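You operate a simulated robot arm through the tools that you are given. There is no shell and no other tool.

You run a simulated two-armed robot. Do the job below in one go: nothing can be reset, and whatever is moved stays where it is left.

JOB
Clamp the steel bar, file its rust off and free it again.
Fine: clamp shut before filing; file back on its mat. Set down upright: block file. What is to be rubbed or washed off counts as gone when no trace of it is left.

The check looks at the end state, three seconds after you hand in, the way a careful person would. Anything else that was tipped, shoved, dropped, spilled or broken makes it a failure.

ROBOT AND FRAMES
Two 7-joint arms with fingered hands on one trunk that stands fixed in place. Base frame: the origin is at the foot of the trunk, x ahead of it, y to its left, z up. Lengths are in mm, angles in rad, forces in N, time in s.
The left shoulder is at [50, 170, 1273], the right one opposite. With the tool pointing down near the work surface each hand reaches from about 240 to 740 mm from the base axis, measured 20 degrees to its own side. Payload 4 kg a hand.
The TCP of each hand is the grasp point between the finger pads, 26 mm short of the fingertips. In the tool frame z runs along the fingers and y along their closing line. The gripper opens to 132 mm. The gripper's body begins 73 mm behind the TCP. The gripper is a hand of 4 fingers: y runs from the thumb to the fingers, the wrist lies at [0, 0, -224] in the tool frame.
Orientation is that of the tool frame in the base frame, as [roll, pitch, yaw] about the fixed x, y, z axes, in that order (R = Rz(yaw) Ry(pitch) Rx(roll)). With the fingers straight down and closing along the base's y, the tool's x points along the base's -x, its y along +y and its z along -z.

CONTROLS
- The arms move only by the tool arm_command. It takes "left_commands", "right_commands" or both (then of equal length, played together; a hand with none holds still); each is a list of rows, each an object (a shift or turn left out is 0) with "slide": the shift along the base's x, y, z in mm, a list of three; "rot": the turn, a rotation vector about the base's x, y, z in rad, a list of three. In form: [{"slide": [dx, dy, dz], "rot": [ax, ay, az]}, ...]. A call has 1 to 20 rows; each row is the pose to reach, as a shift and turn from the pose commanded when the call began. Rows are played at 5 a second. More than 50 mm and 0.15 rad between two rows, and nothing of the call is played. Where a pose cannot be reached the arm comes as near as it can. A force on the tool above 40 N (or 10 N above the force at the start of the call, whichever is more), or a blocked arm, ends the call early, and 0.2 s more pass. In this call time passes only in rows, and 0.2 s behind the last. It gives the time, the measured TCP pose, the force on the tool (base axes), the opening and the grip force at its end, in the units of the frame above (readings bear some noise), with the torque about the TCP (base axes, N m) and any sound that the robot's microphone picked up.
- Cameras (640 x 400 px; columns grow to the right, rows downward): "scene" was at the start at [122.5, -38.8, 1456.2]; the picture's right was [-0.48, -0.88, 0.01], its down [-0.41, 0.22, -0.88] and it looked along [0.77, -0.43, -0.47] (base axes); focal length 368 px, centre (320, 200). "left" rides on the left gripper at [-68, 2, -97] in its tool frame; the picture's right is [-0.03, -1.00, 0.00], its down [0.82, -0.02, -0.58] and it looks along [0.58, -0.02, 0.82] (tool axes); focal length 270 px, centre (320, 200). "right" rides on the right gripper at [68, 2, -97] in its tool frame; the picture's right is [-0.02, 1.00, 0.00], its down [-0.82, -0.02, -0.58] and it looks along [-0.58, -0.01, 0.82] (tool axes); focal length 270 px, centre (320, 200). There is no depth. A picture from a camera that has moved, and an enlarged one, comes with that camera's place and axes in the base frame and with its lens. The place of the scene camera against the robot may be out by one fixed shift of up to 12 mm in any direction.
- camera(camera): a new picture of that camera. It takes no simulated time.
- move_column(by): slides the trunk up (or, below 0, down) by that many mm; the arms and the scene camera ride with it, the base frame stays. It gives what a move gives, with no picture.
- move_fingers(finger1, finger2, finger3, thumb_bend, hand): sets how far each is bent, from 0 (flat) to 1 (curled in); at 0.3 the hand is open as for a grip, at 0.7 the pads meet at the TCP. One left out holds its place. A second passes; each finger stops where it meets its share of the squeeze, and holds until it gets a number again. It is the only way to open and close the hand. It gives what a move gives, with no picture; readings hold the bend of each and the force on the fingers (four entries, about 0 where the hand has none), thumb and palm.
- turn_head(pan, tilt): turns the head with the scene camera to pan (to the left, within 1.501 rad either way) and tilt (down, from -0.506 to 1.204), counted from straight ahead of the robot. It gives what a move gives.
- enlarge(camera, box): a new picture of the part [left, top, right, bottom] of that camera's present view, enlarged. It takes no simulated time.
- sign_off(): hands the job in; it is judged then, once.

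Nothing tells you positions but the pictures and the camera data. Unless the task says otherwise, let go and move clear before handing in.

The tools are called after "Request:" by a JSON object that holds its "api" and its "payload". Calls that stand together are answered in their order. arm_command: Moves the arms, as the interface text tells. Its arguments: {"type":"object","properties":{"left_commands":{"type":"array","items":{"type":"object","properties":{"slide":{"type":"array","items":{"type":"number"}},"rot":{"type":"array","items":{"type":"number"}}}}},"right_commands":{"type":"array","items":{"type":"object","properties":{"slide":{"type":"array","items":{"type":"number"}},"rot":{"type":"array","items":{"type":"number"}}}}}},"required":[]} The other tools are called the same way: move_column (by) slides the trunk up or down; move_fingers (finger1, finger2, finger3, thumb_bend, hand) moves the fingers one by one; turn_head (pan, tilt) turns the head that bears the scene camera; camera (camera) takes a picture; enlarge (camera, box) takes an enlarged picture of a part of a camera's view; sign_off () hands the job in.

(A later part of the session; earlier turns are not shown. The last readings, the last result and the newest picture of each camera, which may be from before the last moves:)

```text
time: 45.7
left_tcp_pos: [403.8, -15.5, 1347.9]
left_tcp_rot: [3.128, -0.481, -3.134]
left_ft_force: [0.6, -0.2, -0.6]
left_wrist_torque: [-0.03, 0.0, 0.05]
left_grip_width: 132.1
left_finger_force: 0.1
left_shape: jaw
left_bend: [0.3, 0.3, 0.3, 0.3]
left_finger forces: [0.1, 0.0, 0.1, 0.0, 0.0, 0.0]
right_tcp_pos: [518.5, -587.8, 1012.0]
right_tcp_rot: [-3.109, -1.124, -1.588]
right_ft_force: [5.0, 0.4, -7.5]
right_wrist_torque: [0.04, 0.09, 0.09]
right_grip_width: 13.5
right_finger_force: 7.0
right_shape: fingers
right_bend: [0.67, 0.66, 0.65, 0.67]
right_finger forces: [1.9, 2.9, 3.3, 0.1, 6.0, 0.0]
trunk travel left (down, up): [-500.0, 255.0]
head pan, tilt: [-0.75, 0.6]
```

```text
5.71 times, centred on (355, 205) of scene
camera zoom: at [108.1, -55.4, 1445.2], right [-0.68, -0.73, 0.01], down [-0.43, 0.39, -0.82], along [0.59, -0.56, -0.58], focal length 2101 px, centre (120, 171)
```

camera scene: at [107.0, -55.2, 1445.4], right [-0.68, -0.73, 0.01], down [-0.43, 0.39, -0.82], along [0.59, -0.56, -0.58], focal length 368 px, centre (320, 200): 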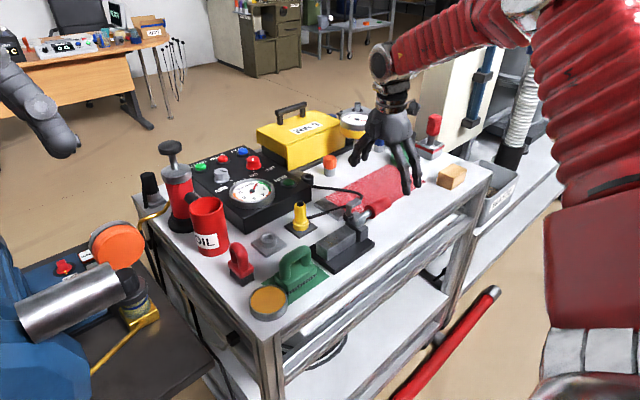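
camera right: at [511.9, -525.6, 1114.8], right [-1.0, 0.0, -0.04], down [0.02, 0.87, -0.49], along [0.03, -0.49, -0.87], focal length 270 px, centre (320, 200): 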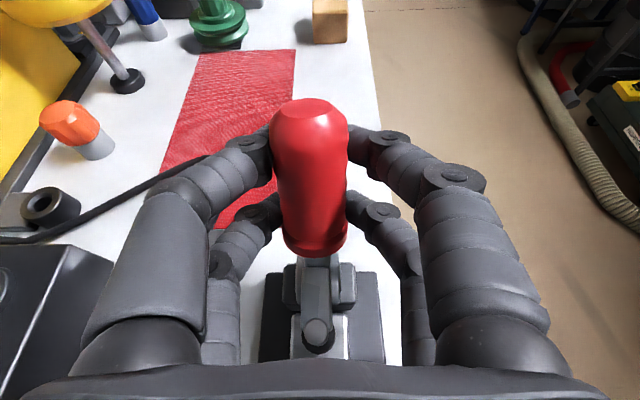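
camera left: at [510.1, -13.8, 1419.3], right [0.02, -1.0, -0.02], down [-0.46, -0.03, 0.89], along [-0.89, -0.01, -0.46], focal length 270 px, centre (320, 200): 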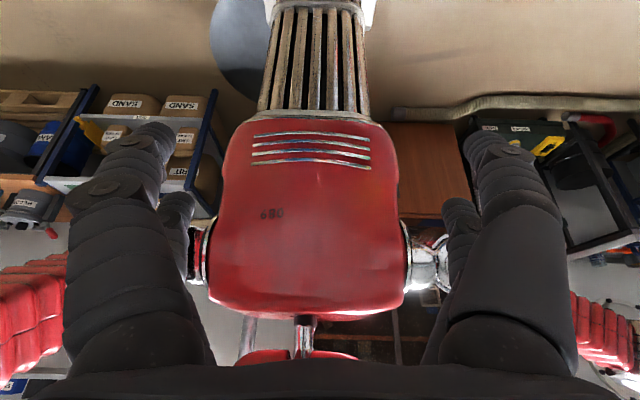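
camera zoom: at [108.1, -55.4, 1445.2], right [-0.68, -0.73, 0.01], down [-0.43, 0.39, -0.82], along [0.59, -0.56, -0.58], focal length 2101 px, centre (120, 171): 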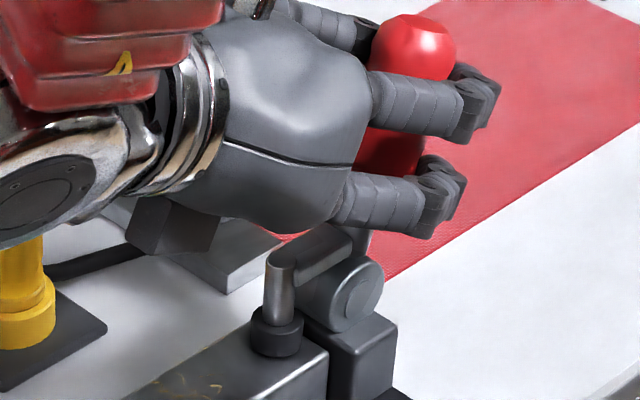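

The pad stays on the bar and the forces are small. Now I'll open the hand.

Request:
{"api": "move_fingers", "payload": {"hand": "right", "finger1": 0.4, "finger2": 0.4, "finger3": 0.4, "thumb_bend": 0.4}}

Request:
{"api": "camera", "payload": {"camera": "right"}}

Request:
{"api": "enlarge", "payload": {"camera": "scene", "box": [300, 140, 420, 240]}}

```text
time: 46.7
left_tcp_pos: [403.3, -13.3, 1348.7]
left_tcp_rot: [3.127, -0.481, -3.135]
left_ft_force: [0.5, 0.5, -1.2]
left_wrist_torque: [0.03, -0.03, -0.02]
left_grip_width: 132.1
left_finger_force: 0.0
left_shape: jaw
left_bend: [0.3, 0.3, 0.3, 0.3]
left_finger forces: [0.1, 0.1, 0.0, 0.1, 0.1, 0.1]
right_tcp_pos: [517.2, -588.6, 1012.3]
right_tcp_rot: [-3.105, -1.129, -1.593]
right_ft_force: [-1.1, 0.2, -0.1]
right_wrist_torque: [-0.02, 0.02, -0.01]
right_grip_width: 99.4
right_finger_force: 0.0
right_shape: fingers
right_bend: [0.4, 0.4, 0.4, 0.4]
right_finger forces: [0.1, 0.0, 0.1, 0.0, 0.0, 0.0]
trunk travel left (down, up): [-500.0, 255.0]
head pan, tilt: [-0.75, 0.6]
```

```text
taken
camera right: at [513.0, -531.8, 1117.0], right [-1.0, 0.0, -0.04], down [0.02, 0.87, -0.49], along [0.03, -0.49, -0.87], focal length 270 px, centre (320, 200)
```

right: 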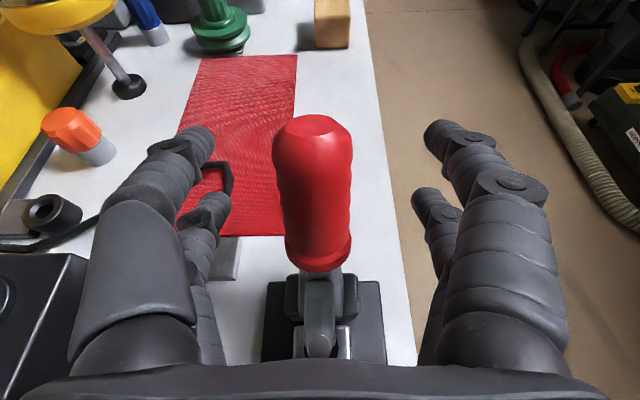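

```text
4.00 times, centred on (360, 190) of scene
camera zoom: at [106.8, -54.9, 1445.4], right [-0.68, -0.73, 0.01], down [-0.43, 0.39, -0.82], along [0.59, -0.56, -0.58], focal length 1470 px, centre (160, 240)
```

zoom: 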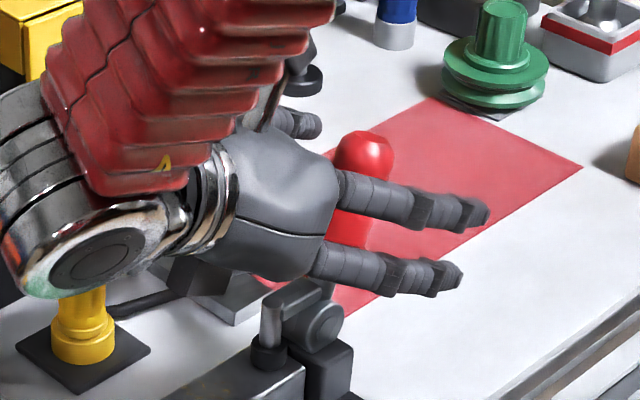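

The handle stays up by itself and the pad sits on the bar. I'll withdraw straight up clear of the handle, then bring the hand back to vertical.

Request:
{"api": "arm_command", "payload": {"right_commands": [{"slide": [0, 2, 15]}, {"slide": [0, 4, 30]}, {"slide": [0, 6, 45]}, {"slide": [0, 8, 60]}, {"slide": [0, 10, 75]}, {"slide": [0, 12, 90]}, {"slide": [0, 14, 105]}, {"slide": [0, 16, 120]}, {"slide": [0, 18, 135]}]}}

Request:
{"api": "camera", "payload": {"camera": "right"}}

Request:
{"api": "enlarge", "payload": {"camera": "scene", "box": [300, 140, 420, 240]}}

```text
time: 48.7
left_tcp_pos: [402.8, -14.1, 1348.6]
left_tcp_rot: [3.129, -0.479, -3.135]
left_ft_force: [-0.8, 0.4, 1.0]
left_wrist_torque: [-0.03, 0.01, 0.02]
left_grip_width: 132.0
left_finger_force: 0.0
left_shape: jaw
left_bend: [0.3, 0.3, 0.3, 0.3]
left_finger forces: [0.1, 0.0, 0.0, 0.0, 0.1, 0.1]
right_tcp_pos: [516.9, -572.2, 1148.9]
right_tcp_rot: [-3.107, -1.126, -1.594]
right_ft_force: [-0.9, -0.8, -0.6]
right_wrist_torque: [-0.01, -0.01, 0.0]
right_grip_width: 99.2
right_finger_force: 0.0
right_shape: fingers
right_bend: [0.4, 0.4, 0.4, 0.4]
right_finger forces: [0.0, 0.0, 0.1, 0.1, 0.0, 0.1]
trunk travel left (down, up): [-500.0, 255.0]
head pan, tilt: [-0.75, 0.6]
```

```text
taken
camera right: at [512.7, -514.4, 1252.8], right [-1.0, 0.0, -0.04], down [0.02, 0.87, -0.49], along [0.03, -0.49, -0.87], focal length 270 px, centre (320, 200)
```

right: 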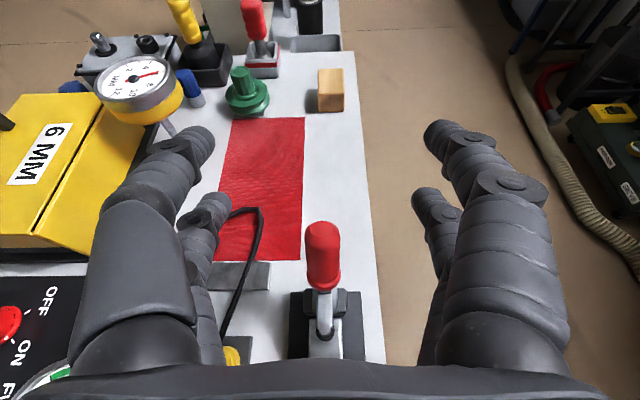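

```text
4.00 times, centred on (360, 190) of scene
camera zoom: at [106.5, -54.8, 1445.5], right [-0.68, -0.73, 0.01], down [-0.43, 0.39, -0.82], along [0.59, -0.56, -0.58], focal length 1470 px, centre (160, 240)
```

zoom: 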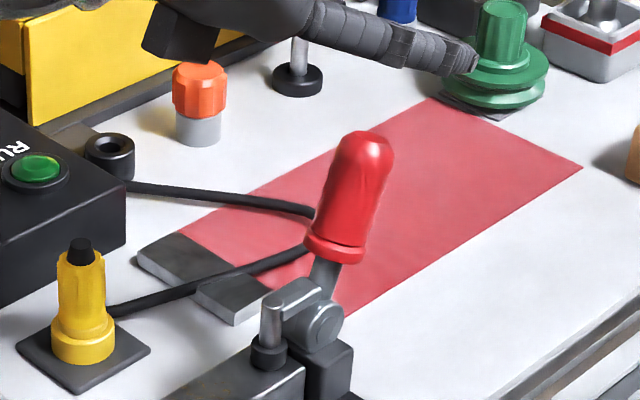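

The handle stays up on its own. I'll check the pad-to-bar contact closely before moving on.

Request:
{"api": "enlarge", "payload": {"camera": "scene", "box": [315, 195, 375, 255]}}

Request:
{"api": "enlarge", "payload": {"camera": "right", "box": [270, 200, 400, 370]}}

```text
6.67 times, centred on (345, 225) of scene
camera zoom: at [106.5, -54.8, 1445.5], right [-0.68, -0.73, 0.01], down [-0.43, 0.39, -0.82], along [0.59, -0.56, -0.58], focal length 2451 px, centre (153, 33)
```

zoom: 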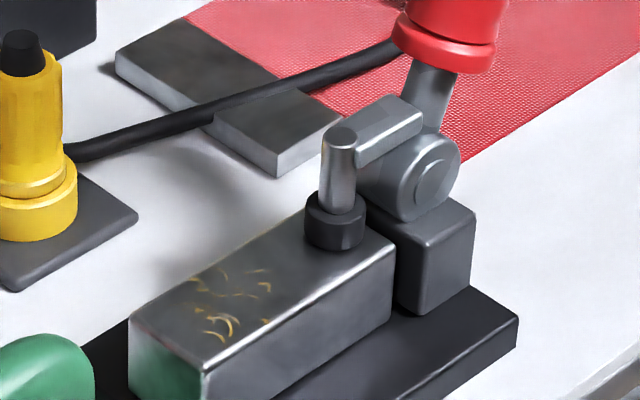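

```text
2.35 times, centred on (335, 285) of right
camera zoom: at [512.7, -514.4, 1252.8], right [-1.0, 0.0, -0.04], down [0.02, 0.87, -0.49], along [0.03, -0.49, -0.87], focal length 636 px, centre (285, 0)
```

zoom: 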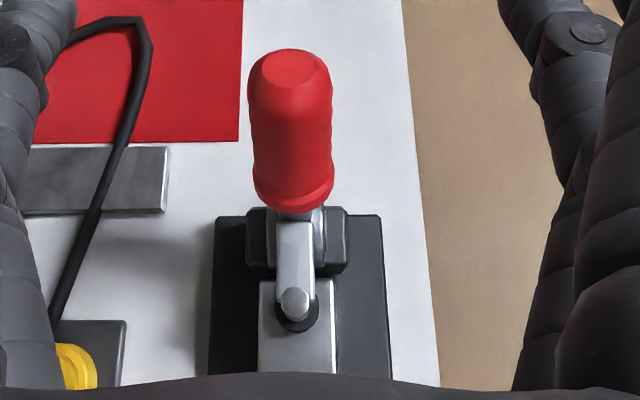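

The pad presses on the bar's -y end, so the clamp is shut. The rust lies within about x 505 to 533 and y -500 to -468. Next I'll swing the hand back to vertical while moving it over the file, staying high.

Request:
{"api": "arm_command", "payload": {"right_commands": [{"slide": [0, 15, 1], "rot": [0.1, 0, 0]}, {"slide": [0, 30, 2], "rot": [0.2, 0, 0]}, {"slide": [0, 45, 3], "rot": [0.3, 0, 0]}, {"slide": [0, 60, 4], "rot": [0.4, 0, 0]}, {"slide": [0, 76, 5], "rot": [0.5, 0, 0]}, {"slide": [0, 92, 6], "rot": [0.6, 0, 0]}, {"slide": [0, 108, 7], "rot": [0.7, 0, 0]}, {"slide": [0, 124, 8], "rot": [0.8, 0, 0]}, {"slide": [0, 140, 8], "rot": [0.9, 0, 0]}, {"slide": [0, 156, 8], "rot": [1.0, 0, 0]}, {"slide": [0, 172, 8], "rot": [1.126, 0, 0]}]}}

Request:
{"api": "camera", "payload": {"camera": "right"}}

Request:
{"api": "camera", "payload": {"camera": "scene"}}

```text
time: 51.1
left_tcp_pos: [402.2, -14.7, 1349.3]
left_tcp_rot: [3.127, -0.479, -3.132]
left_ft_force: [-0.1, -1.2, 0.1]
left_wrist_torque: [0.02, -0.03, 0.04]
left_grip_width: 132.0
left_finger_force: 0.0
left_shape: jaw
left_bend: [0.3, 0.3, 0.3, 0.3]
left_finger forces: [0.0, 0.0, 0.1, 0.0, 0.1, 0.0]
right_tcp_pos: [518.3, -399.8, 1156.7]
right_tcp_rot: [-3.126, 0.0, -1.58]
right_ft_force: [0.7, 0.1, -1.1]
right_wrist_torque: [0.01, 0.0, 0.0]
right_grip_width: 99.3
right_finger_force: 0.0
right_shape: fingers
right_bend: [0.4, 0.4, 0.4, 0.4]
right_finger forces: [0.0, 0.0, 0.1, 0.0, 0.1, 0.1]
trunk travel left (down, up): [-500.0, 255.0]
head pan, tilt: [-0.75, 0.6]
```

```text
taken
camera right: at [514.1, -468.7, 1254.1], right [-1.0, 0.03, -0.01], down [0.02, 0.82, 0.58], along [0.03, 0.58, -0.82], focal length 270 px, centre (320, 200)
```

right: 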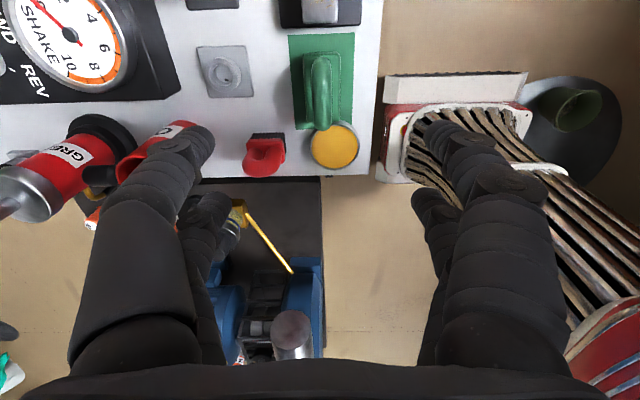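

```text
taken
camera scene: at [106.7, -55.6, 1445.4], right [-0.68, -0.73, 0.01], down [-0.43, 0.39, -0.82], along [0.59, -0.56, -0.58], focal length 368 px, centre (320, 200)
```

scene: 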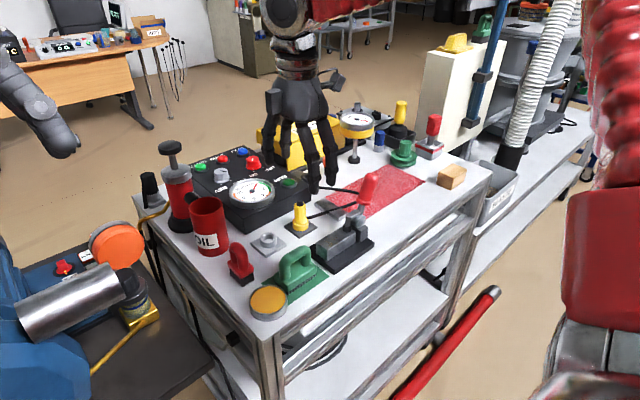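

The hand is vertical again, and the file is visible just ahead under the camera. I'll enlarge it to measure its handle.

Request:
{"api": "enlarge", "payload": {"camera": "right", "box": [260, 20, 400, 180]}}

Request:
{"api": "enlarge", "payload": {"camera": "scene", "box": [250, 230, 350, 330]}}

```text
2.50 times, centred on (330, 100) of right
camera zoom: at [514.1, -468.7, 1254.1], right [-1.0, 0.03, -0.01], down [0.02, 0.82, 0.58], along [0.03, 0.58, -0.82], focal length 676 px, centre (295, 450)
```

zoom: 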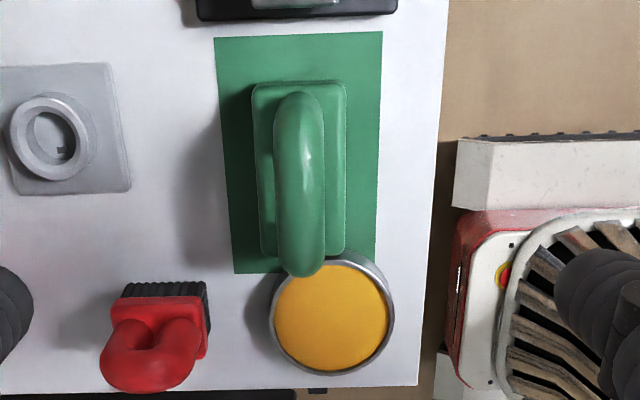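

```text
4.00 times, centred on (300, 280) of scene
camera zoom: at [106.7, -55.6, 1445.4], right [-0.68, -0.73, 0.01], down [-0.43, 0.39, -0.82], along [0.59, -0.56, -0.58], focal length 1470 px, centre (400, -120)
```

zoom: 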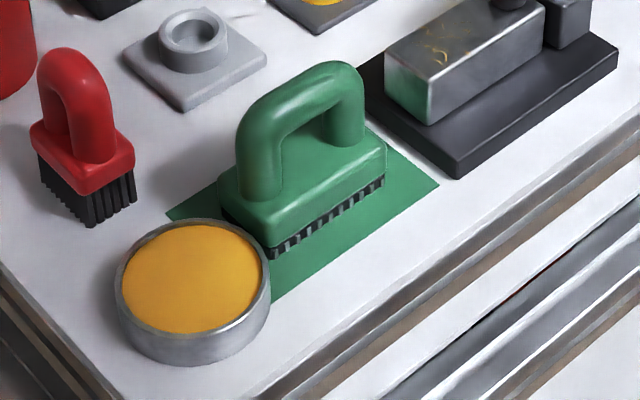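

The mat spans about x 478 to 558 and y -444 to -326, with the file centred on it near (518, -385). The file's handle bar runs along y at roughly z 950. The tin of wax is close to the file's +y end, so I must lift and set down straight. I'll descend partway above the file and check alignment.

Request:
{"api": "move_fingers", "payload": {"hand": "right", "finger1": 0.35, "finger2": 0.35, "finger3": 0.35, "thumb_bend": 0.35}}

Request:
{"api": "arm_command", "payload": {"right_commands": [{"slide": [0, 4, -12]}, {"slide": [0, 8, -24]}, {"slide": [0, 12, -36]}, {"slide": [0, 14, -48]}, {"slide": [0, 14, -60]}, {"slide": [0, 14, -72]}, {"slide": [0, 14, -84]}, {"slide": [0, 14, -96]}, {"slide": [0, 14, -106]}]}}

Request:
{"api": "camera", "payload": {"camera": "right"}}

Request:
{"api": "enlarge", "payload": {"camera": "scene", "box": [200, 170, 380, 330]}}

```text
time: 52.1
left_tcp_pos: [404.3, -13.8, 1349.1]
left_tcp_rot: [3.127, -0.481, -3.132]
left_ft_force: [-0.1, 0.2, 0.4]
left_wrist_torque: [0.03, 0.01, 0.03]
left_grip_width: 131.7
left_finger_force: 0.1
left_shape: jaw
left_bend: [0.3, 0.3, 0.3, 0.3]
left_finger forces: [0.1, 0.1, 0.0, 0.0, 0.0, 0.1]
right_tcp_pos: [517.3, -398.9, 1156.6]
right_tcp_rot: [-3.127, -0.002, -1.581]
right_ft_force: [-0.5, -0.4, -0.3]
right_wrist_torque: [0.04, -0.01, 0.03]
right_grip_width: 116.1
right_finger_force: 0.1
right_shape: fingers
right_bend: [0.35, 0.35, 0.35, 0.35]
right_finger forces: [0.0, 0.0, 0.0, 0.0, 0.1, 0.0]
trunk travel left (down, up): [-500.0, 255.0]
head pan, tilt: [-0.75, 0.6]
```

```text
time: 54.1
left_tcp_pos: [404.5, -14.6, 1348.5]
left_tcp_rot: [3.129, -0.48, -3.133]
left_ft_force: [-0.7, -0.3, 0.7]
left_wrist_torque: [0.0, 0.01, 0.04]
left_grip_width: 131.8
left_finger_force: 0.0
left_shape: jaw
left_bend: [0.3, 0.3, 0.3, 0.3]
left_finger forces: [0.0, 0.0, 0.0, 0.0, 0.1, 0.0]
right_tcp_pos: [518.1, -384.8, 1051.5]
right_tcp_rot: [-3.129, -0.001, -1.582]
right_ft_force: [0.3, 0.0, -0.6]
right_wrist_torque: [0.01, -0.01, 0.0]
right_grip_width: 115.9
right_finger_force: 0.0
right_shape: fingers
right_bend: [0.35, 0.35, 0.35, 0.35]
right_finger forces: [0.0, 0.1, 0.0, 0.1, 0.0, 0.1]
trunk travel left (down, up): [-500.0, 255.0]
head pan, tilt: [-0.75, 0.6]
```

```text
taken
camera right: at [513.8, -454.2, 1147.6], right [-1.0, 0.04, -0.01], down [0.02, 0.82, 0.58], along [0.03, 0.58, -0.82], focal length 270 px, centre (320, 200)
```

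right: 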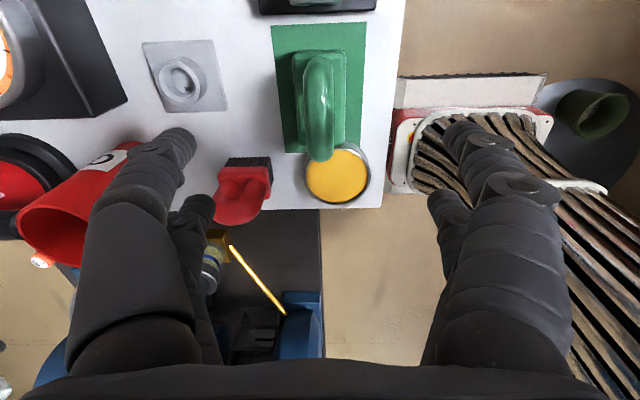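

```text
2.50 times, centred on (290, 250) of scene
camera zoom: at [107.0, -55.0, 1445.4], right [-0.68, -0.73, 0.01], down [-0.43, 0.39, -0.82], along [0.59, -0.56, -0.58], focal length 919 px, centre (395, 75)
```

zoom: 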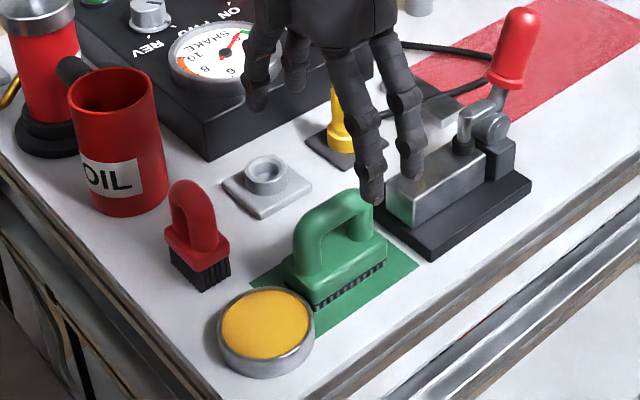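

The bar is centred under the hand (x 518), with its axis at about z 947. I'll descend until the pads are level with it.

Request:
{"api": "arm_command", "payload": {"right_commands": [{"slide": [0, 0, -12]}, {"slide": [0, 0, -24]}, {"slide": [0, 0, -36]}, {"slide": [0, 0, -48]}, {"slide": [0, 0, -60]}, {"slide": [0, 0, -70]}, {"slide": [0, 0, -80]}, {"slide": [0, 0, -90]}, {"slide": [0, 0, -97]}, {"slide": [0, 0, -102]}]}}

Request:
{"api": "camera", "payload": {"camera": "right"}}

Request:
{"api": "enlarge", "payload": {"camera": "scene", "box": [220, 200, 360, 320]}}

```text
time: 56.3
left_tcp_pos: [403.2, -13.0, 1349.3]
left_tcp_rot: [3.127, -0.479, -3.134]
left_ft_force: [-0.5, -0.5, 0.3]
left_wrist_torque: [-0.02, 0.0, -0.01]
left_grip_width: 132.0
left_finger_force: 0.0
left_shape: jaw
left_bend: [0.3, 0.3, 0.3, 0.3]
left_finger forces: [0.1, 0.0, 0.1, 0.1, 0.0, 0.1]
right_tcp_pos: [517.6, -384.7, 948.6]
right_tcp_rot: [-3.127, 0.0, -1.583]
right_ft_force: [-0.2, 0.4, -0.4]
right_wrist_torque: [-0.03, 0.01, 0.01]
right_grip_width: 116.3
right_finger_force: 0.0
right_shape: fingers
right_bend: [0.35, 0.35, 0.35, 0.35]
right_finger forces: [0.0, 0.0, 0.1, 0.0, 0.0, 0.0]
trunk travel left (down, up): [-500.0, 255.0]
head pan, tilt: [-0.75, 0.6]
```

```text
taken
camera right: at [513.4, -454.5, 1045.4], right [-1.0, 0.04, -0.01], down [0.02, 0.82, 0.58], along [0.03, 0.58, -0.82], focal length 270 px, centre (320, 200)
```

right: 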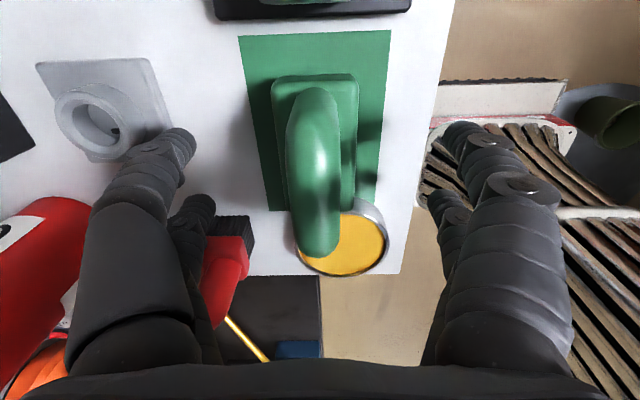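

```text
3.33 times, centred on (290, 260) of scene
camera zoom: at [106.9, -55.0, 1445.4], right [-0.68, -0.73, 0.01], down [-0.43, 0.39, -0.82], along [0.59, -0.56, -0.58], focal length 1225 px, centre (420, 0)
```

zoom: 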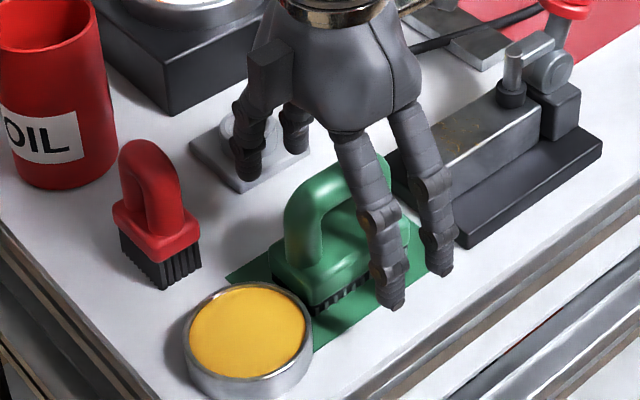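

The digits straddle the handle with the bar right at the pads' level. Closing on it now.

Request:
{"api": "move_fingers", "payload": {"hand": "right", "finger1": 0.7, "finger2": 0.7, "finger3": 0.7, "thumb_bend": 0.7}}

Request:
{"api": "camera", "payload": {"camera": "right"}}

Request:
{"api": "enlarge", "payload": {"camera": "scene", "box": [220, 200, 360, 320]}}

```text
time: 57.3
left_tcp_pos: [404.1, -13.4, 1348.4]
left_tcp_rot: [3.125, -0.48, -3.133]
left_ft_force: [0.0, -0.2, 0.0]
left_wrist_torque: [-0.01, 0.03, 0.02]
left_grip_width: 132.0
left_finger_force: 0.1
left_shape: jaw
left_bend: [0.3, 0.3, 0.3, 0.3]
left_finger forces: [0.1, 0.1, 0.0, 0.0, 0.0, 0.0]
right_tcp_pos: [517.4, -385.0, 948.1]
right_tcp_rot: [-3.132, -0.001, -1.583]
right_ft_force: [0.2, -0.1, 0.4]
right_wrist_torque: [0.01, 0.04, 0.02]
right_grip_width: 13.8
right_finger_force: 6.5
right_shape: fingers
right_bend: [0.66, 0.66, 0.66, 0.68]
right_finger forces: [3.5, 3.4, 3.1, 0.0, 3.5, 0.0]
trunk travel left (down, up): [-500.0, 255.0]
head pan, tilt: [-0.75, 0.6]
```

```text
taken
camera right: at [513.3, -454.5, 1045.3], right [-1.0, 0.04, -0.01], down [0.02, 0.82, 0.58], along [0.03, 0.58, -0.82], focal length 270 px, centre (320, 200)
```

right: 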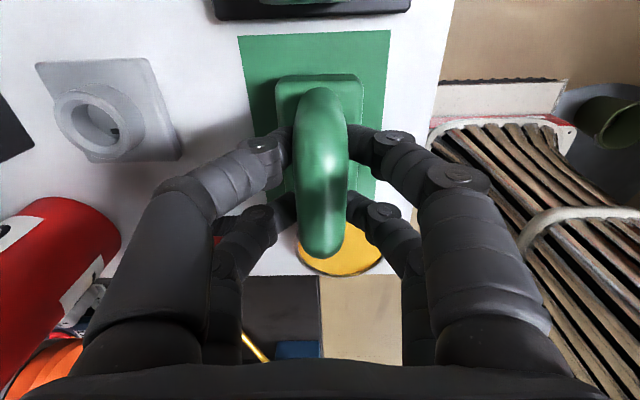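

```text
3.33 times, centred on (290, 260) of scene
camera zoom: at [106.9, -55.0, 1445.4], right [-0.68, -0.73, 0.01], down [-0.43, 0.39, -0.82], along [0.59, -0.56, -0.58], focal length 1225 px, centre (420, 0)
```

zoom: 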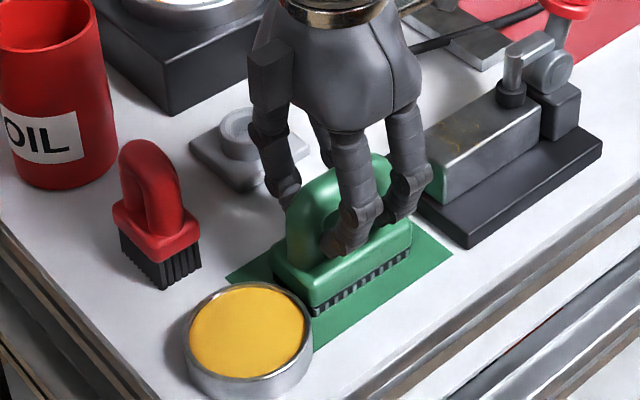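

All four digits hold the bar, though lightly. I'll ask for a firmer squeeze before lifting.

Request:
{"api": "move_fingers", "payload": {"hand": "right", "finger1": 0.85, "finger2": 0.85, "finger3": 0.85, "thumb_bend": 0.85}}

Request:
{"api": "camera", "payload": {"camera": "right"}}

```text
time: 58.3
left_tcp_pos: [404.2, -13.7, 1349.5]
left_tcp_rot: [3.129, -0.48, -3.131]
left_ft_force: [-0.6, -1.2, 0.5]
left_wrist_torque: [0.0, 0.03, -0.01]
left_grip_width: 131.8
left_finger_force: 0.1
left_shape: jaw
left_bend: [0.3, 0.3, 0.3, 0.3]
left_finger forces: [0.0, 0.0, 0.0, 0.0, 0.0, 0.0]
right_tcp_pos: [518.1, -385.2, 949.2]
right_tcp_rot: [-3.129, 0.001, -1.581]
right_ft_force: [-1.1, 1.0, 3.8]
right_wrist_torque: [0.09, 0.13, 0.0]
right_grip_width: 10.5
right_finger_force: 23.4
right_shape: fingers
right_bend: [0.67, 0.67, 0.73, 0.76]
right_finger forces: [11.3, 10.8, 10.8, 0.1, 13.6, 0.1]
trunk travel left (down, up): [-500.0, 255.0]
head pan, tilt: [-0.75, 0.6]
```

```text
taken
camera right: at [513.1, -454.2, 1045.9], right [-1.0, 0.04, -0.01], down [0.02, 0.82, 0.58], along [0.03, 0.58, -0.82], focal length 270 px, centre (320, 200)
```

right: 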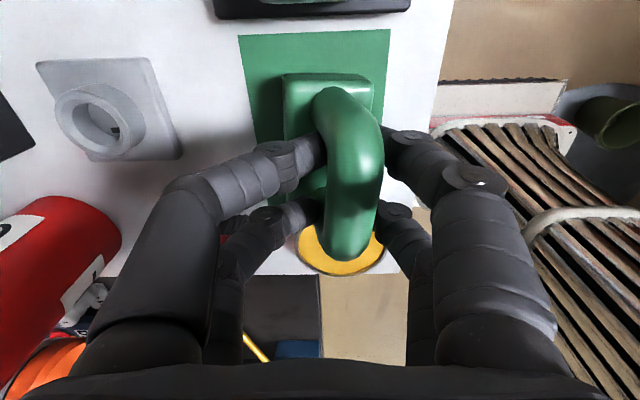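

The squeeze is firmer now, about 11 N per digit, and the file only slid a few millimetres on its mat. I'll lift straight up, clear of the tin, and check how it hangs.

Request:
{"api": "arm_command", "payload": {"right_commands": [{"slide": [0, 0, 5]}, {"slide": [0, 0, 10]}, {"slide": [0, 0, 20]}, {"slide": [0, 0, 30]}, {"slide": [0, 0, 42]}, {"slide": [0, 0, 54]}, {"slide": [0, 0, 66]}, {"slide": [0, 0, 75]}]}}

Request:
{"api": "camera", "payload": {"camera": "right"}}

Request:
{"api": "enlarge", "payload": {"camera": "scene", "box": [220, 170, 380, 310]}}

```text
time: 60.1
left_tcp_pos: [403.7, -15.0, 1349.8]
left_tcp_rot: [3.129, -0.48, -3.134]
left_ft_force: [0.3, -0.8, -0.4]
left_wrist_torque: [0.0, -0.01, 0.05]
left_grip_width: 131.8
left_finger_force: 0.2
left_shape: jaw
left_bend: [0.3, 0.3, 0.3, 0.3]
left_finger forces: [0.0, 0.0, 0.0, 0.0, 0.0, 0.0]
right_tcp_pos: [516.0, -385.4, 1024.1]
right_tcp_rot: [-3.128, 0.0, -1.582]
right_ft_force: [-1.1, 1.0, -1.8]
right_wrist_torque: [0.0, 0.0, 0.01]
right_grip_width: 10.0
right_finger_force: 22.8
right_shape: fingers
right_bend: [0.66, 0.66, 0.73, 0.76]
right_finger forces: [11.2, 10.8, 10.2, 0.1, 13.9, 0.0]
trunk travel left (down, up): [-500.0, 255.0]
head pan, tilt: [-0.75, 0.6]
```

```text
taken
camera right: at [512.9, -454.5, 1121.2], right [-1.0, 0.04, -0.01], down [0.02, 0.82, 0.58], along [0.03, 0.58, -0.82], focal length 270 px, centre (320, 200)
```

right: 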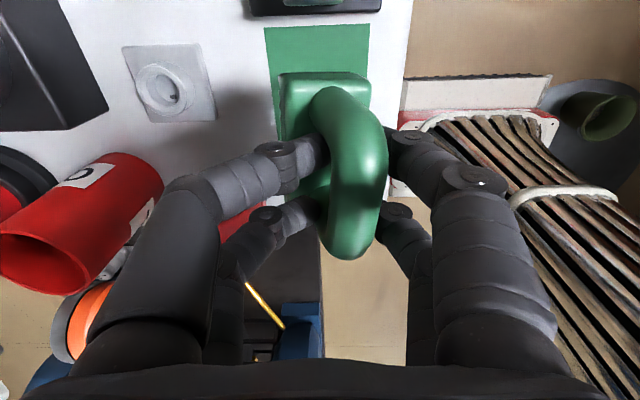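

```text
2.86 times, centred on (300, 240) of scene
camera zoom: at [106.8, -55.0, 1445.4], right [-0.68, -0.73, 0.01], down [-0.43, 0.39, -0.82], along [0.59, -0.56, -0.58], focal length 1050 px, centre (377, 86)
```

zoom: 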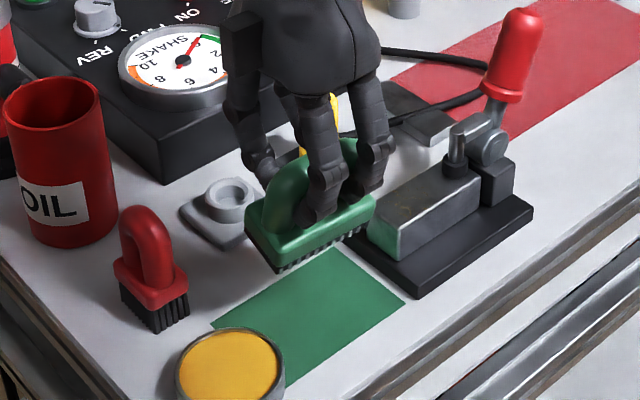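

The file came up, but it's tilted about 10 degrees in the hand because the thumb side pushed harder. I'll set it back on its mat, let it settle flat, and regrip more evenly.

Request:
{"api": "arm_command", "payload": {"right_commands": [{"slide": [0, 0, -12]}, {"slide": [0, 0, -24]}, {"slide": [0, 0, -36]}, {"slide": [0, 0, -48]}, {"slide": [0, 0, -58]}, {"slide": [0, 0, -64]}, {"slide": [0, 0, -68]}, {"slide": [0, 0, -71]}, {"slide": [0, 0, -74]}]}}

Request:
{"api": "camera", "payload": {"camera": "right"}}

Request:
{"api": "enlarge", "payload": {"camera": "scene", "box": [220, 200, 360, 320]}}

```text
time: 62.1
left_tcp_pos: [402.6, -14.1, 1349.0]
left_tcp_rot: [3.126, -0.48, -3.134]
left_ft_force: [0.3, 0.0, -0.1]
left_wrist_torque: [0.03, 0.0, -0.06]
left_grip_width: 131.9
left_finger_force: 0.0
left_shape: jaw
left_bend: [0.3, 0.3, 0.3, 0.3]
left_finger forces: [0.1, 0.0, 0.1, 0.0, 0.1, 0.1]
right_tcp_pos: [517.2, -385.2, 950.9]
right_tcp_rot: [-3.127, -0.001, -1.581]
right_ft_force: [0.7, -0.9, 0.7]
right_wrist_torque: [0.09, 0.02, 0.01]
right_grip_width: 10.2
right_finger_force: 23.2
right_shape: fingers
right_bend: [0.66, 0.66, 0.73, 0.76]
right_finger forces: [10.8, 11.1, 11.4, 0.0, 13.3, 0.0]
trunk travel left (down, up): [-500.0, 255.0]
head pan, tilt: [-0.75, 0.6]
```

```text
taken
camera right: at [513.2, -454.2, 1046.9], right [-1.0, 0.04, -0.01], down [0.02, 0.82, 0.58], along [0.03, 0.58, -0.82], focal length 270 px, centre (320, 200)
```

right: 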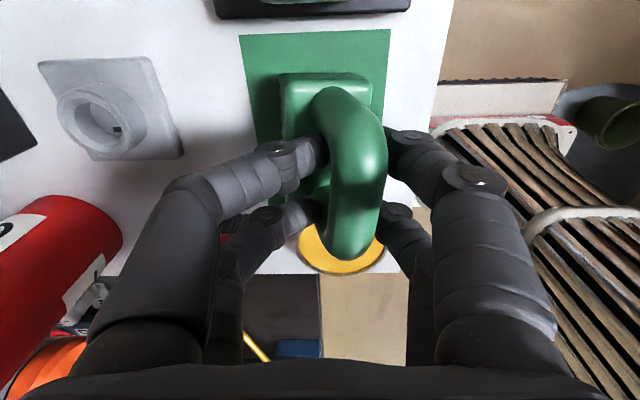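

```text
3.33 times, centred on (290, 260) of scene
camera zoom: at [106.7, -55.0, 1445.5], right [-0.68, -0.73, 0.01], down [-0.43, 0.39, -0.82], along [0.59, -0.56, -0.58], focal length 1225 px, centre (420, 0)
```

zoom: 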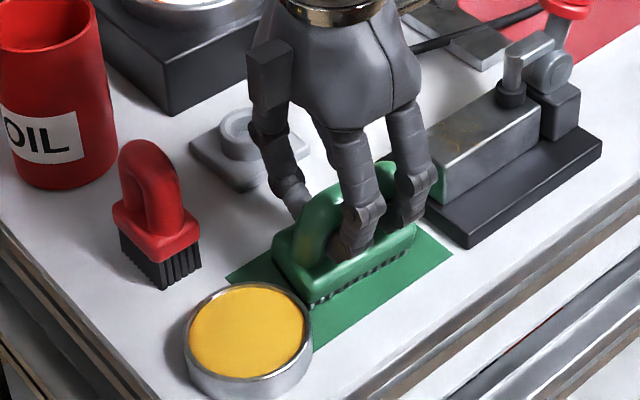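

It's just about touching. I'll lower the last 2 mm and then let go.

Request:
{"api": "arm_command", "payload": {"right_commands": [{"slide": [0, 0, -1]}, {"slide": [0, 0, -2]}]}}

Request:
{"api": "move_fingers", "payload": {"hand": "right", "finger1": 0.55, "finger2": 0.55, "finger3": 0.55, "thumb_bend": 0.55}}

Request:
{"api": "camera", "payload": {"camera": "right"}}

```text
time: 62.7
left_tcp_pos: [403.0, -13.2, 1349.3]
left_tcp_rot: [3.129, -0.479, -3.134]
left_ft_force: [0.3, 0.7, -0.2]
left_wrist_torque: [0.04, -0.01, 0.03]
left_grip_width: 131.8
left_finger_force: 0.0
left_shape: jaw
left_bend: [0.3, 0.3, 0.3, 0.3]
left_finger forces: [0.0, 0.0, 0.1, 0.1, 0.0, 0.1]
right_tcp_pos: [518.8, -385.4, 949.6]
right_tcp_rot: [-3.124, 0.001, -1.581]
right_ft_force: [1.8, -3.8, 12.1]
right_wrist_torque: [0.04, 0.12, 0.03]
right_grip_width: 10.1
right_finger_force: 24.9
right_shape: fingers
right_bend: [0.66, 0.66, 0.73, 0.76]
right_finger forces: [10.4, 11.1, 13.5, 0.0, 14.6, 0.0]
trunk travel left (down, up): [-500.0, 255.0]
head pan, tilt: [-0.75, 0.6]
```

```text
time: 63.7
left_tcp_pos: [403.7, -13.1, 1348.8]
left_tcp_rot: [3.128, -0.48, -3.132]
left_ft_force: [0.1, 1.4, 0.5]
left_wrist_torque: [0.02, -0.02, -0.02]
left_grip_width: 132.0
left_finger_force: 0.0
left_shape: jaw
left_bend: [0.3, 0.3, 0.3, 0.3]
left_finger forces: [0.1, 0.0, 0.0, 0.1, 0.1, 0.0]
right_tcp_pos: [516.1, -383.9, 946.9]
right_tcp_rot: [-3.128, 0.0, -1.581]
right_ft_force: [-0.5, -0.2, -0.6]
right_wrist_torque: [0.01, 0.0, 0.01]
right_grip_width: 48.4
right_finger_force: 0.0
right_shape: fingers
right_bend: [0.55, 0.55, 0.55, 0.55]
right_finger forces: [0.0, 0.0, 0.1, 0.0, 0.1, 0.0]
trunk travel left (down, up): [-500.0, 255.0]
head pan, tilt: [-0.75, 0.6]
```

```text
taken
camera right: at [513.1, -454.2, 1044.7], right [-1.0, 0.04, -0.01], down [0.02, 0.82, 0.58], along [0.03, 0.58, -0.82], focal length 270 px, centre (320, 200)
```

right: 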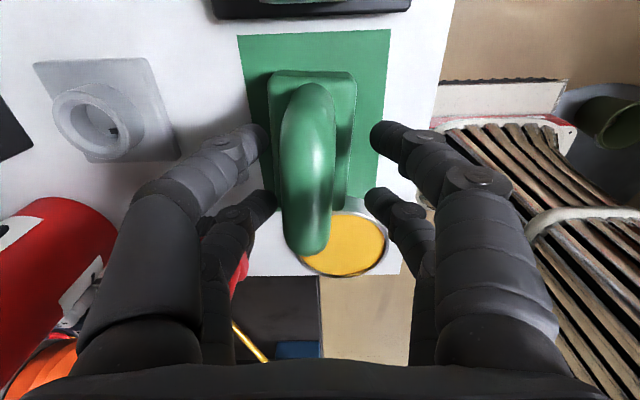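

The file is upright and flat on the mat again. I'll centre the hand on the handle (about +3 mm in x) and close more gradually this time.

Request:
{"api": "arm_command", "payload": {"right_commands": [{"slide": [1.5, 0, 1]}, {"slide": [3, -1, 2]}]}}

Request:
{"api": "move_fingers", "payload": {"hand": "right", "finger1": 0.72, "finger2": 0.72, "finger3": 0.7, "thumb_bend": 0.7}}

Request:
{"api": "camera", "payload": {"camera": "right"}}

```text
time: 64.3
left_tcp_pos: [402.1, -13.6, 1348.5]
left_tcp_rot: [3.126, -0.481, -3.133]
left_ft_force: [0.0, 1.3, -0.6]
left_wrist_torque: [0.01, -0.02, 0.01]
left_grip_width: 131.8
left_finger_force: 0.2
left_shape: jaw
left_bend: [0.3, 0.3, 0.3, 0.3]
left_finger forces: [0.0, 0.0, 0.0, 0.1, 0.0, 0.0]
right_tcp_pos: [520.7, -385.4, 949.9]
right_tcp_rot: [-3.13, -0.001, -1.583]
right_ft_force: [-0.8, -0.3, -1.1]
right_wrist_torque: [-0.01, 0.0, 0.01]
right_grip_width: 48.6
right_finger_force: 0.0
right_shape: fingers
right_bend: [0.55, 0.55, 0.55, 0.55]
right_finger forces: [0.1, 0.1, 0.1, 0.1, 0.0, 0.0]
trunk travel left (down, up): [-500.0, 255.0]
head pan, tilt: [-0.75, 0.6]
```

```text
time: 65.3
left_tcp_pos: [403.2, -15.2, 1350.0]
left_tcp_rot: [3.128, -0.479, -3.134]
left_ft_force: [-0.4, 0.1, -0.3]
left_wrist_torque: [0.01, -0.02, 0.01]
left_grip_width: 131.8
left_finger_force: 0.0
left_shape: jaw
left_bend: [0.3, 0.3, 0.3, 0.3]
left_finger forces: [0.0, 0.0, 0.0, 0.0, 0.0, 0.0]
right_tcp_pos: [519.1, -386.5, 948.9]
right_tcp_rot: [-3.129, -0.001, -1.582]
right_ft_force: [0.2, -0.2, 0.5]
right_wrist_torque: [-0.01, -0.02, 0.01]
right_grip_width: 12.0
right_finger_force: 10.2
right_shape: fingers
right_bend: [0.69, 0.68, 0.65, 0.68]
right_finger forces: [4.7, 5.1, 4.9, 0.1, 4.7, 0.1]
trunk travel left (down, up): [-500.0, 255.0]
head pan, tilt: [-0.75, 0.6]
```

```text
taken
camera right: at [515.9, -455.2, 1046.4], right [-1.0, 0.04, -0.01], down [0.02, 0.82, 0.58], along [0.03, 0.58, -0.82], focal length 270 px, centre (320, 200)
```

right: 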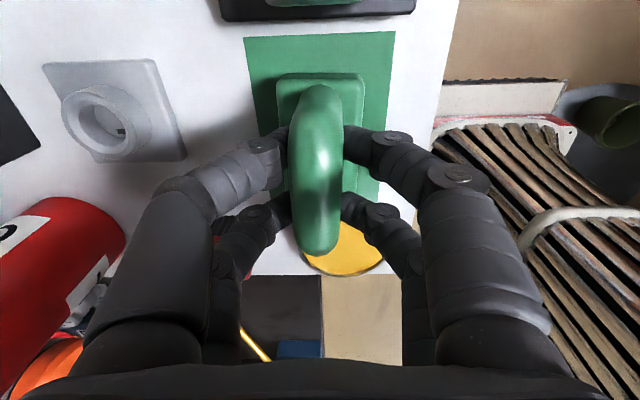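

It's even and upright now. I'll tighten in balanced steps, giving the finger side a bit more than the thumb side.

Request:
{"api": "move_fingers", "payload": {"hand": "right", "finger1": 0.77, "finger2": 0.77, "finger3": 0.73, "thumb_bend": 0.73}}

Request:
{"api": "camera", "payload": {"camera": "right"}}

```text
time: 66.3
left_tcp_pos: [402.9, -14.0, 1348.1]
left_tcp_rot: [3.128, -0.48, -3.133]
left_ft_force: [-0.9, -0.8, -0.7]
left_wrist_torque: [-0.01, 0.02, 0.0]
left_grip_width: 131.9
left_finger_force: 0.0
left_shape: jaw
left_bend: [0.3, 0.3, 0.3, 0.3]
left_finger forces: [0.0, 0.0, 0.0, 0.1, 0.0, 0.0]
right_tcp_pos: [520.5, -385.5, 948.6]
right_tcp_rot: [-3.13, 0.0, -1.582]
right_ft_force: [0.3, 0.4, 0.0]
right_wrist_torque: [0.01, -0.03, 0.0]
right_grip_width: 10.9
right_finger_force: 14.3
right_shape: fingers
right_bend: [0.69, 0.69, 0.67, 0.68]
right_finger forces: [7.4, 7.6, 7.3, 0.1, 7.1, 0.0]
trunk travel left (down, up): [-500.0, 255.0]
head pan, tilt: [-0.75, 0.6]
```

```text
taken
camera right: at [515.9, -455.2, 1046.4], right [-1.0, 0.04, -0.01], down [0.02, 0.82, 0.58], along [0.03, 0.58, -0.82], focal length 270 px, centre (320, 200)
```

right: 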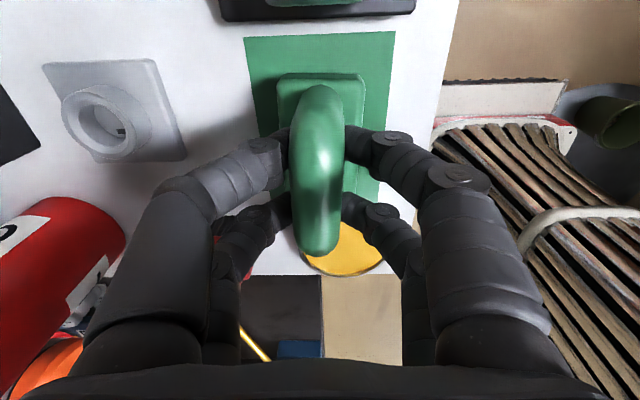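

Balanced at about 7 N per digit with the file still square. One more balanced step for a firm hold.

Request:
{"api": "move_fingers", "payload": {"hand": "right", "finger1": 0.84, "finger2": 0.84, "finger3": 0.78, "thumb_bend": 0.78}}

Request:
{"api": "camera", "payload": {"camera": "right"}}

```text
time: 67.3
left_tcp_pos: [403.1, -14.1, 1348.8]
left_tcp_rot: [3.127, -0.478, -3.133]
left_ft_force: [0.1, 0.1, 0.7]
left_wrist_torque: [0.04, -0.02, -0.02]
left_grip_width: 131.8
left_finger_force: 0.0
left_shape: jaw
left_bend: [0.3, 0.3, 0.3, 0.3]
left_finger forces: [0.0, 0.0, 0.0, 0.1, 0.1, 0.0]
right_tcp_pos: [520.7, -385.3, 949.1]
right_tcp_rot: [-3.13, 0.001, -1.581]
right_ft_force: [0.3, -0.2, 0.0]
right_wrist_torque: [0.01, 0.01, -0.03]
right_grip_width: 10.3
right_finger_force: 18.8
right_shape: fingers
right_bend: [0.7, 0.69, 0.7, 0.71]
right_finger forces: [10.0, 9.2, 8.7, 0.0, 9.5, 0.0]
trunk travel left (down, up): [-500.0, 255.0]
head pan, tilt: [-0.75, 0.6]
```

```text
taken
camera right: at [515.9, -455.2, 1046.4], right [-1.0, 0.04, -0.01], down [0.02, 0.82, 0.58], along [0.03, 0.58, -0.82], focal length 270 px, centre (320, 200)
```

right: 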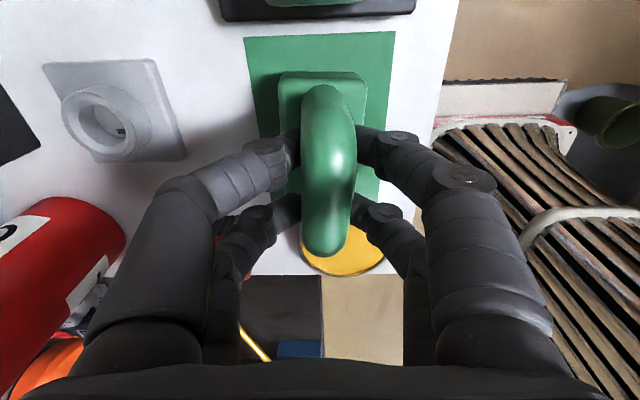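

Firm and square at about 9.5 N per digit. I'll lift straight up, then carry the file high over to the bar, keeping clear of the clamp pad at y -524.

Request:
{"api": "arm_command", "payload": {"right_commands": [{"slide": [0, 0, 5]}, {"slide": [0, 0, 12]}, {"slide": [0, 0, 24]}, {"slide": [0, 0, 36]}, {"slide": [0, 0, 48]}, {"slide": [0, 0, 60]}, {"slide": [0, 0, 72]}, {"slide": [0, 0, 84]}, {"slide": [0, 0, 95]}]}}

Request:
{"api": "camera", "payload": {"camera": "right"}}

Request:
{"api": "enlarge", "payload": {"camera": "scene", "box": [220, 150, 400, 310]}}

```text
time: 69.3
left_tcp_pos: [402.9, -13.9, 1348.7]
left_tcp_rot: [3.127, -0.48, -3.132]
left_ft_force: [-0.1, -0.7, 0.0]
left_wrist_torque: [0.0, -0.03, 0.02]
left_grip_width: 132.0
left_finger_force: 0.1
left_shape: jaw
left_bend: [0.3, 0.3, 0.3, 0.3]
left_finger forces: [0.0, 0.0, 0.0, 0.1, 0.0, 0.0]
right_tcp_pos: [521.1, -385.6, 1044.5]
right_tcp_rot: [-3.127, 0.001, -1.58]
right_ft_force: [-0.3, -0.7, -2.2]
right_wrist_torque: [-0.01, 0.02, 0.01]
right_grip_width: 10.2
right_finger_force: 18.6
right_shape: fingers
right_bend: [0.7, 0.69, 0.7, 0.71]
right_finger forces: [10.0, 9.2, 8.6, 0.0, 9.7, 0.0]
trunk travel left (down, up): [-500.0, 255.0]
head pan, tilt: [-0.75, 0.6]
```

```text
taken
camera right: at [515.8, -455.2, 1141.6], right [-1.0, 0.04, -0.01], down [0.02, 0.82, 0.58], along [0.03, 0.58, -0.82], focal length 270 px, centre (320, 200)
```

right: 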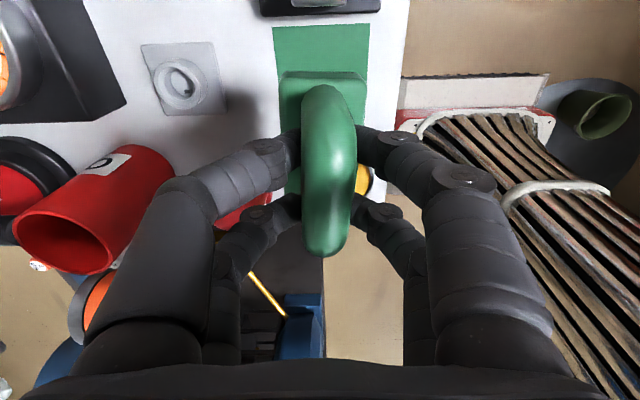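

```text
2.50 times, centred on (310, 230) of scene
camera zoom: at [106.7, -55.0, 1445.4], right [-0.68, -0.73, 0.01], down [-0.43, 0.39, -0.82], along [0.59, -0.56, -0.58], focal length 919 px, centre (345, 125)
```

zoom: 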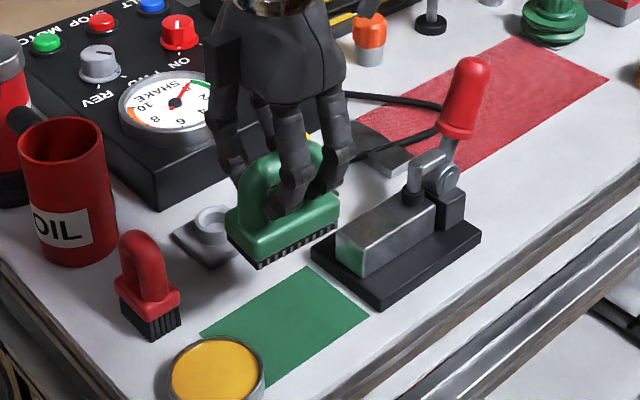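

The file hangs upright and level. Now I'll carry it across to over the bar (centre y about -470), keeping its height.

Request:
{"api": "arm_command", "payload": {"right_commands": [{"slide": [0, -12, 0]}, {"slide": [0.5, -24, 0]}, {"slide": [1, -36, 0]}, {"slide": [1.5, -48, 0]}, {"slide": [1.5, -60, 0]}, {"slide": [1.5, -70, 0]}, {"slide": [1.5, -78, 0]}, {"slide": [1.5, -84, 0]}]}}

Request:
{"api": "camera", "payload": {"camera": "right"}}

Request:
{"api": "enlarge", "payload": {"camera": "scene", "box": [260, 130, 400, 270]}}

```text
time: 71.1
left_tcp_pos: [402.9, -14.1, 1349.3]
left_tcp_rot: [3.126, -0.48, -3.131]
left_ft_force: [-0.7, -0.1, -0.3]
left_wrist_torque: [0.01, 0.01, 0.02]
left_grip_width: 131.9
left_finger_force: 0.1
left_shape: jaw
left_bend: [0.3, 0.3, 0.3, 0.3]
left_finger forces: [0.0, 0.1, 0.0, 0.1, 0.0, 0.0]
right_tcp_pos: [521.6, -469.8, 1044.2]
right_tcp_rot: [-3.128, 0.0, -1.582]
right_ft_force: [0.2, 0.2, -0.9]
right_wrist_torque: [0.01, 0.02, -0.03]
right_grip_width: 10.1
right_finger_force: 18.6
right_shape: fingers
right_bend: [0.7, 0.69, 0.7, 0.71]
right_finger forces: [10.0, 9.3, 8.6, 0.0, 9.6, 0.0]
trunk travel left (down, up): [-500.0, 255.0]
head pan, tilt: [-0.75, 0.6]
```

```text
taken
camera right: at [518.2, -539.4, 1140.9], right [-1.0, 0.04, -0.01], down [0.02, 0.82, 0.58], along [0.03, 0.58, -0.82], focal length 270 px, centre (320, 200)
```

right: 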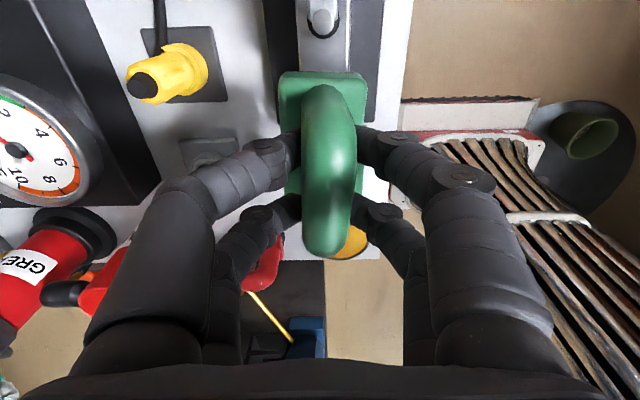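

```text
2.86 times, centred on (330, 200) of scene
camera zoom: at [106.9, -55.2, 1445.4], right [-0.68, -0.73, 0.01], down [-0.43, 0.39, -0.82], along [0.59, -0.56, -0.58], focal length 1050 px, centre (291, 200)
```

zoom: 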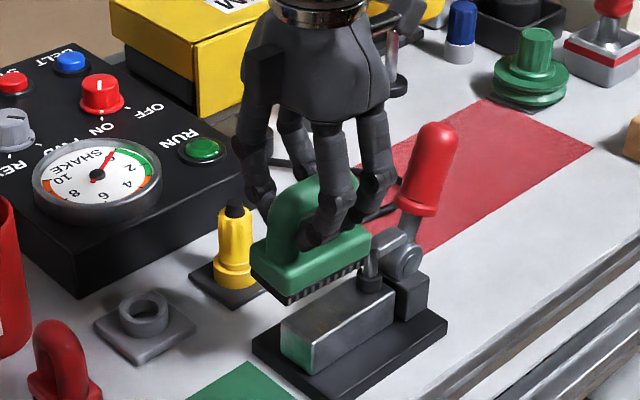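

The file is centred over the bar in x, with its -y end about 12 mm short of the clamp pad. I'll lower it gently toward contact.

Request:
{"api": "arm_command", "payload": {"right_commands": [{"slide": [0, 0, -10]}, {"slide": [0, 0, -20]}, {"slide": [0, 0, -28]}, {"slide": [0, 0, -32]}, {"slide": [0, 0, -34]}]}}

Request:
{"api": "enlarge", "payload": {"camera": "scene", "box": [290, 170, 380, 260]}}

```text
time: 72.3
left_tcp_pos: [404.5, -14.4, 1349.7]
left_tcp_rot: [3.126, -0.482, -3.134]
left_ft_force: [-0.2, -0.5, -0.4]
left_wrist_torque: [-0.01, 0.0, 0.02]
left_grip_width: 131.9
left_finger_force: 0.1
left_shape: jaw
left_bend: [0.3, 0.3, 0.3, 0.3]
left_finger forces: [0.1, 0.1, 0.0, 0.1, 0.0, 0.0]
right_tcp_pos: [522.3, -469.3, 1009.9]
right_tcp_rot: [-3.127, 0.0, -1.579]
right_ft_force: [-0.2, -0.2, -1.1]
right_wrist_torque: [0.01, 0.0, 0.0]
right_grip_width: 10.3
right_finger_force: 19.0
right_shape: fingers
right_bend: [0.7, 0.69, 0.7, 0.71]
right_finger forces: [10.0, 9.4, 8.7, 0.0, 9.6, 0.0]
trunk travel left (down, up): [-500.0, 255.0]
head pan, tilt: [-0.75, 0.6]
```

```text
4.44 times, centred on (335, 215) of scene
camera zoom: at [107.0, -55.2, 1445.4], right [-0.68, -0.73, 0.01], down [-0.43, 0.39, -0.82], along [0.59, -0.56, -0.58], focal length 1634 px, centre (253, 133)
```

zoom: 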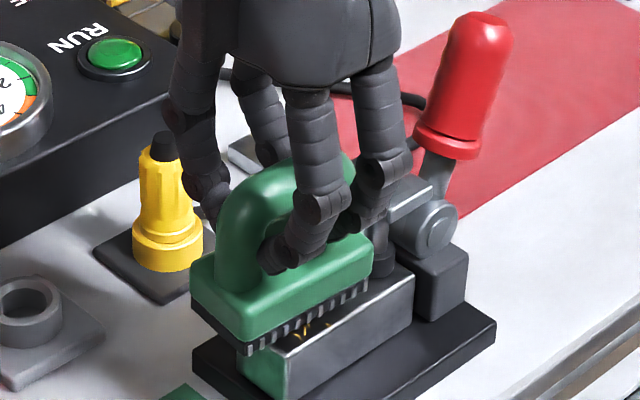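

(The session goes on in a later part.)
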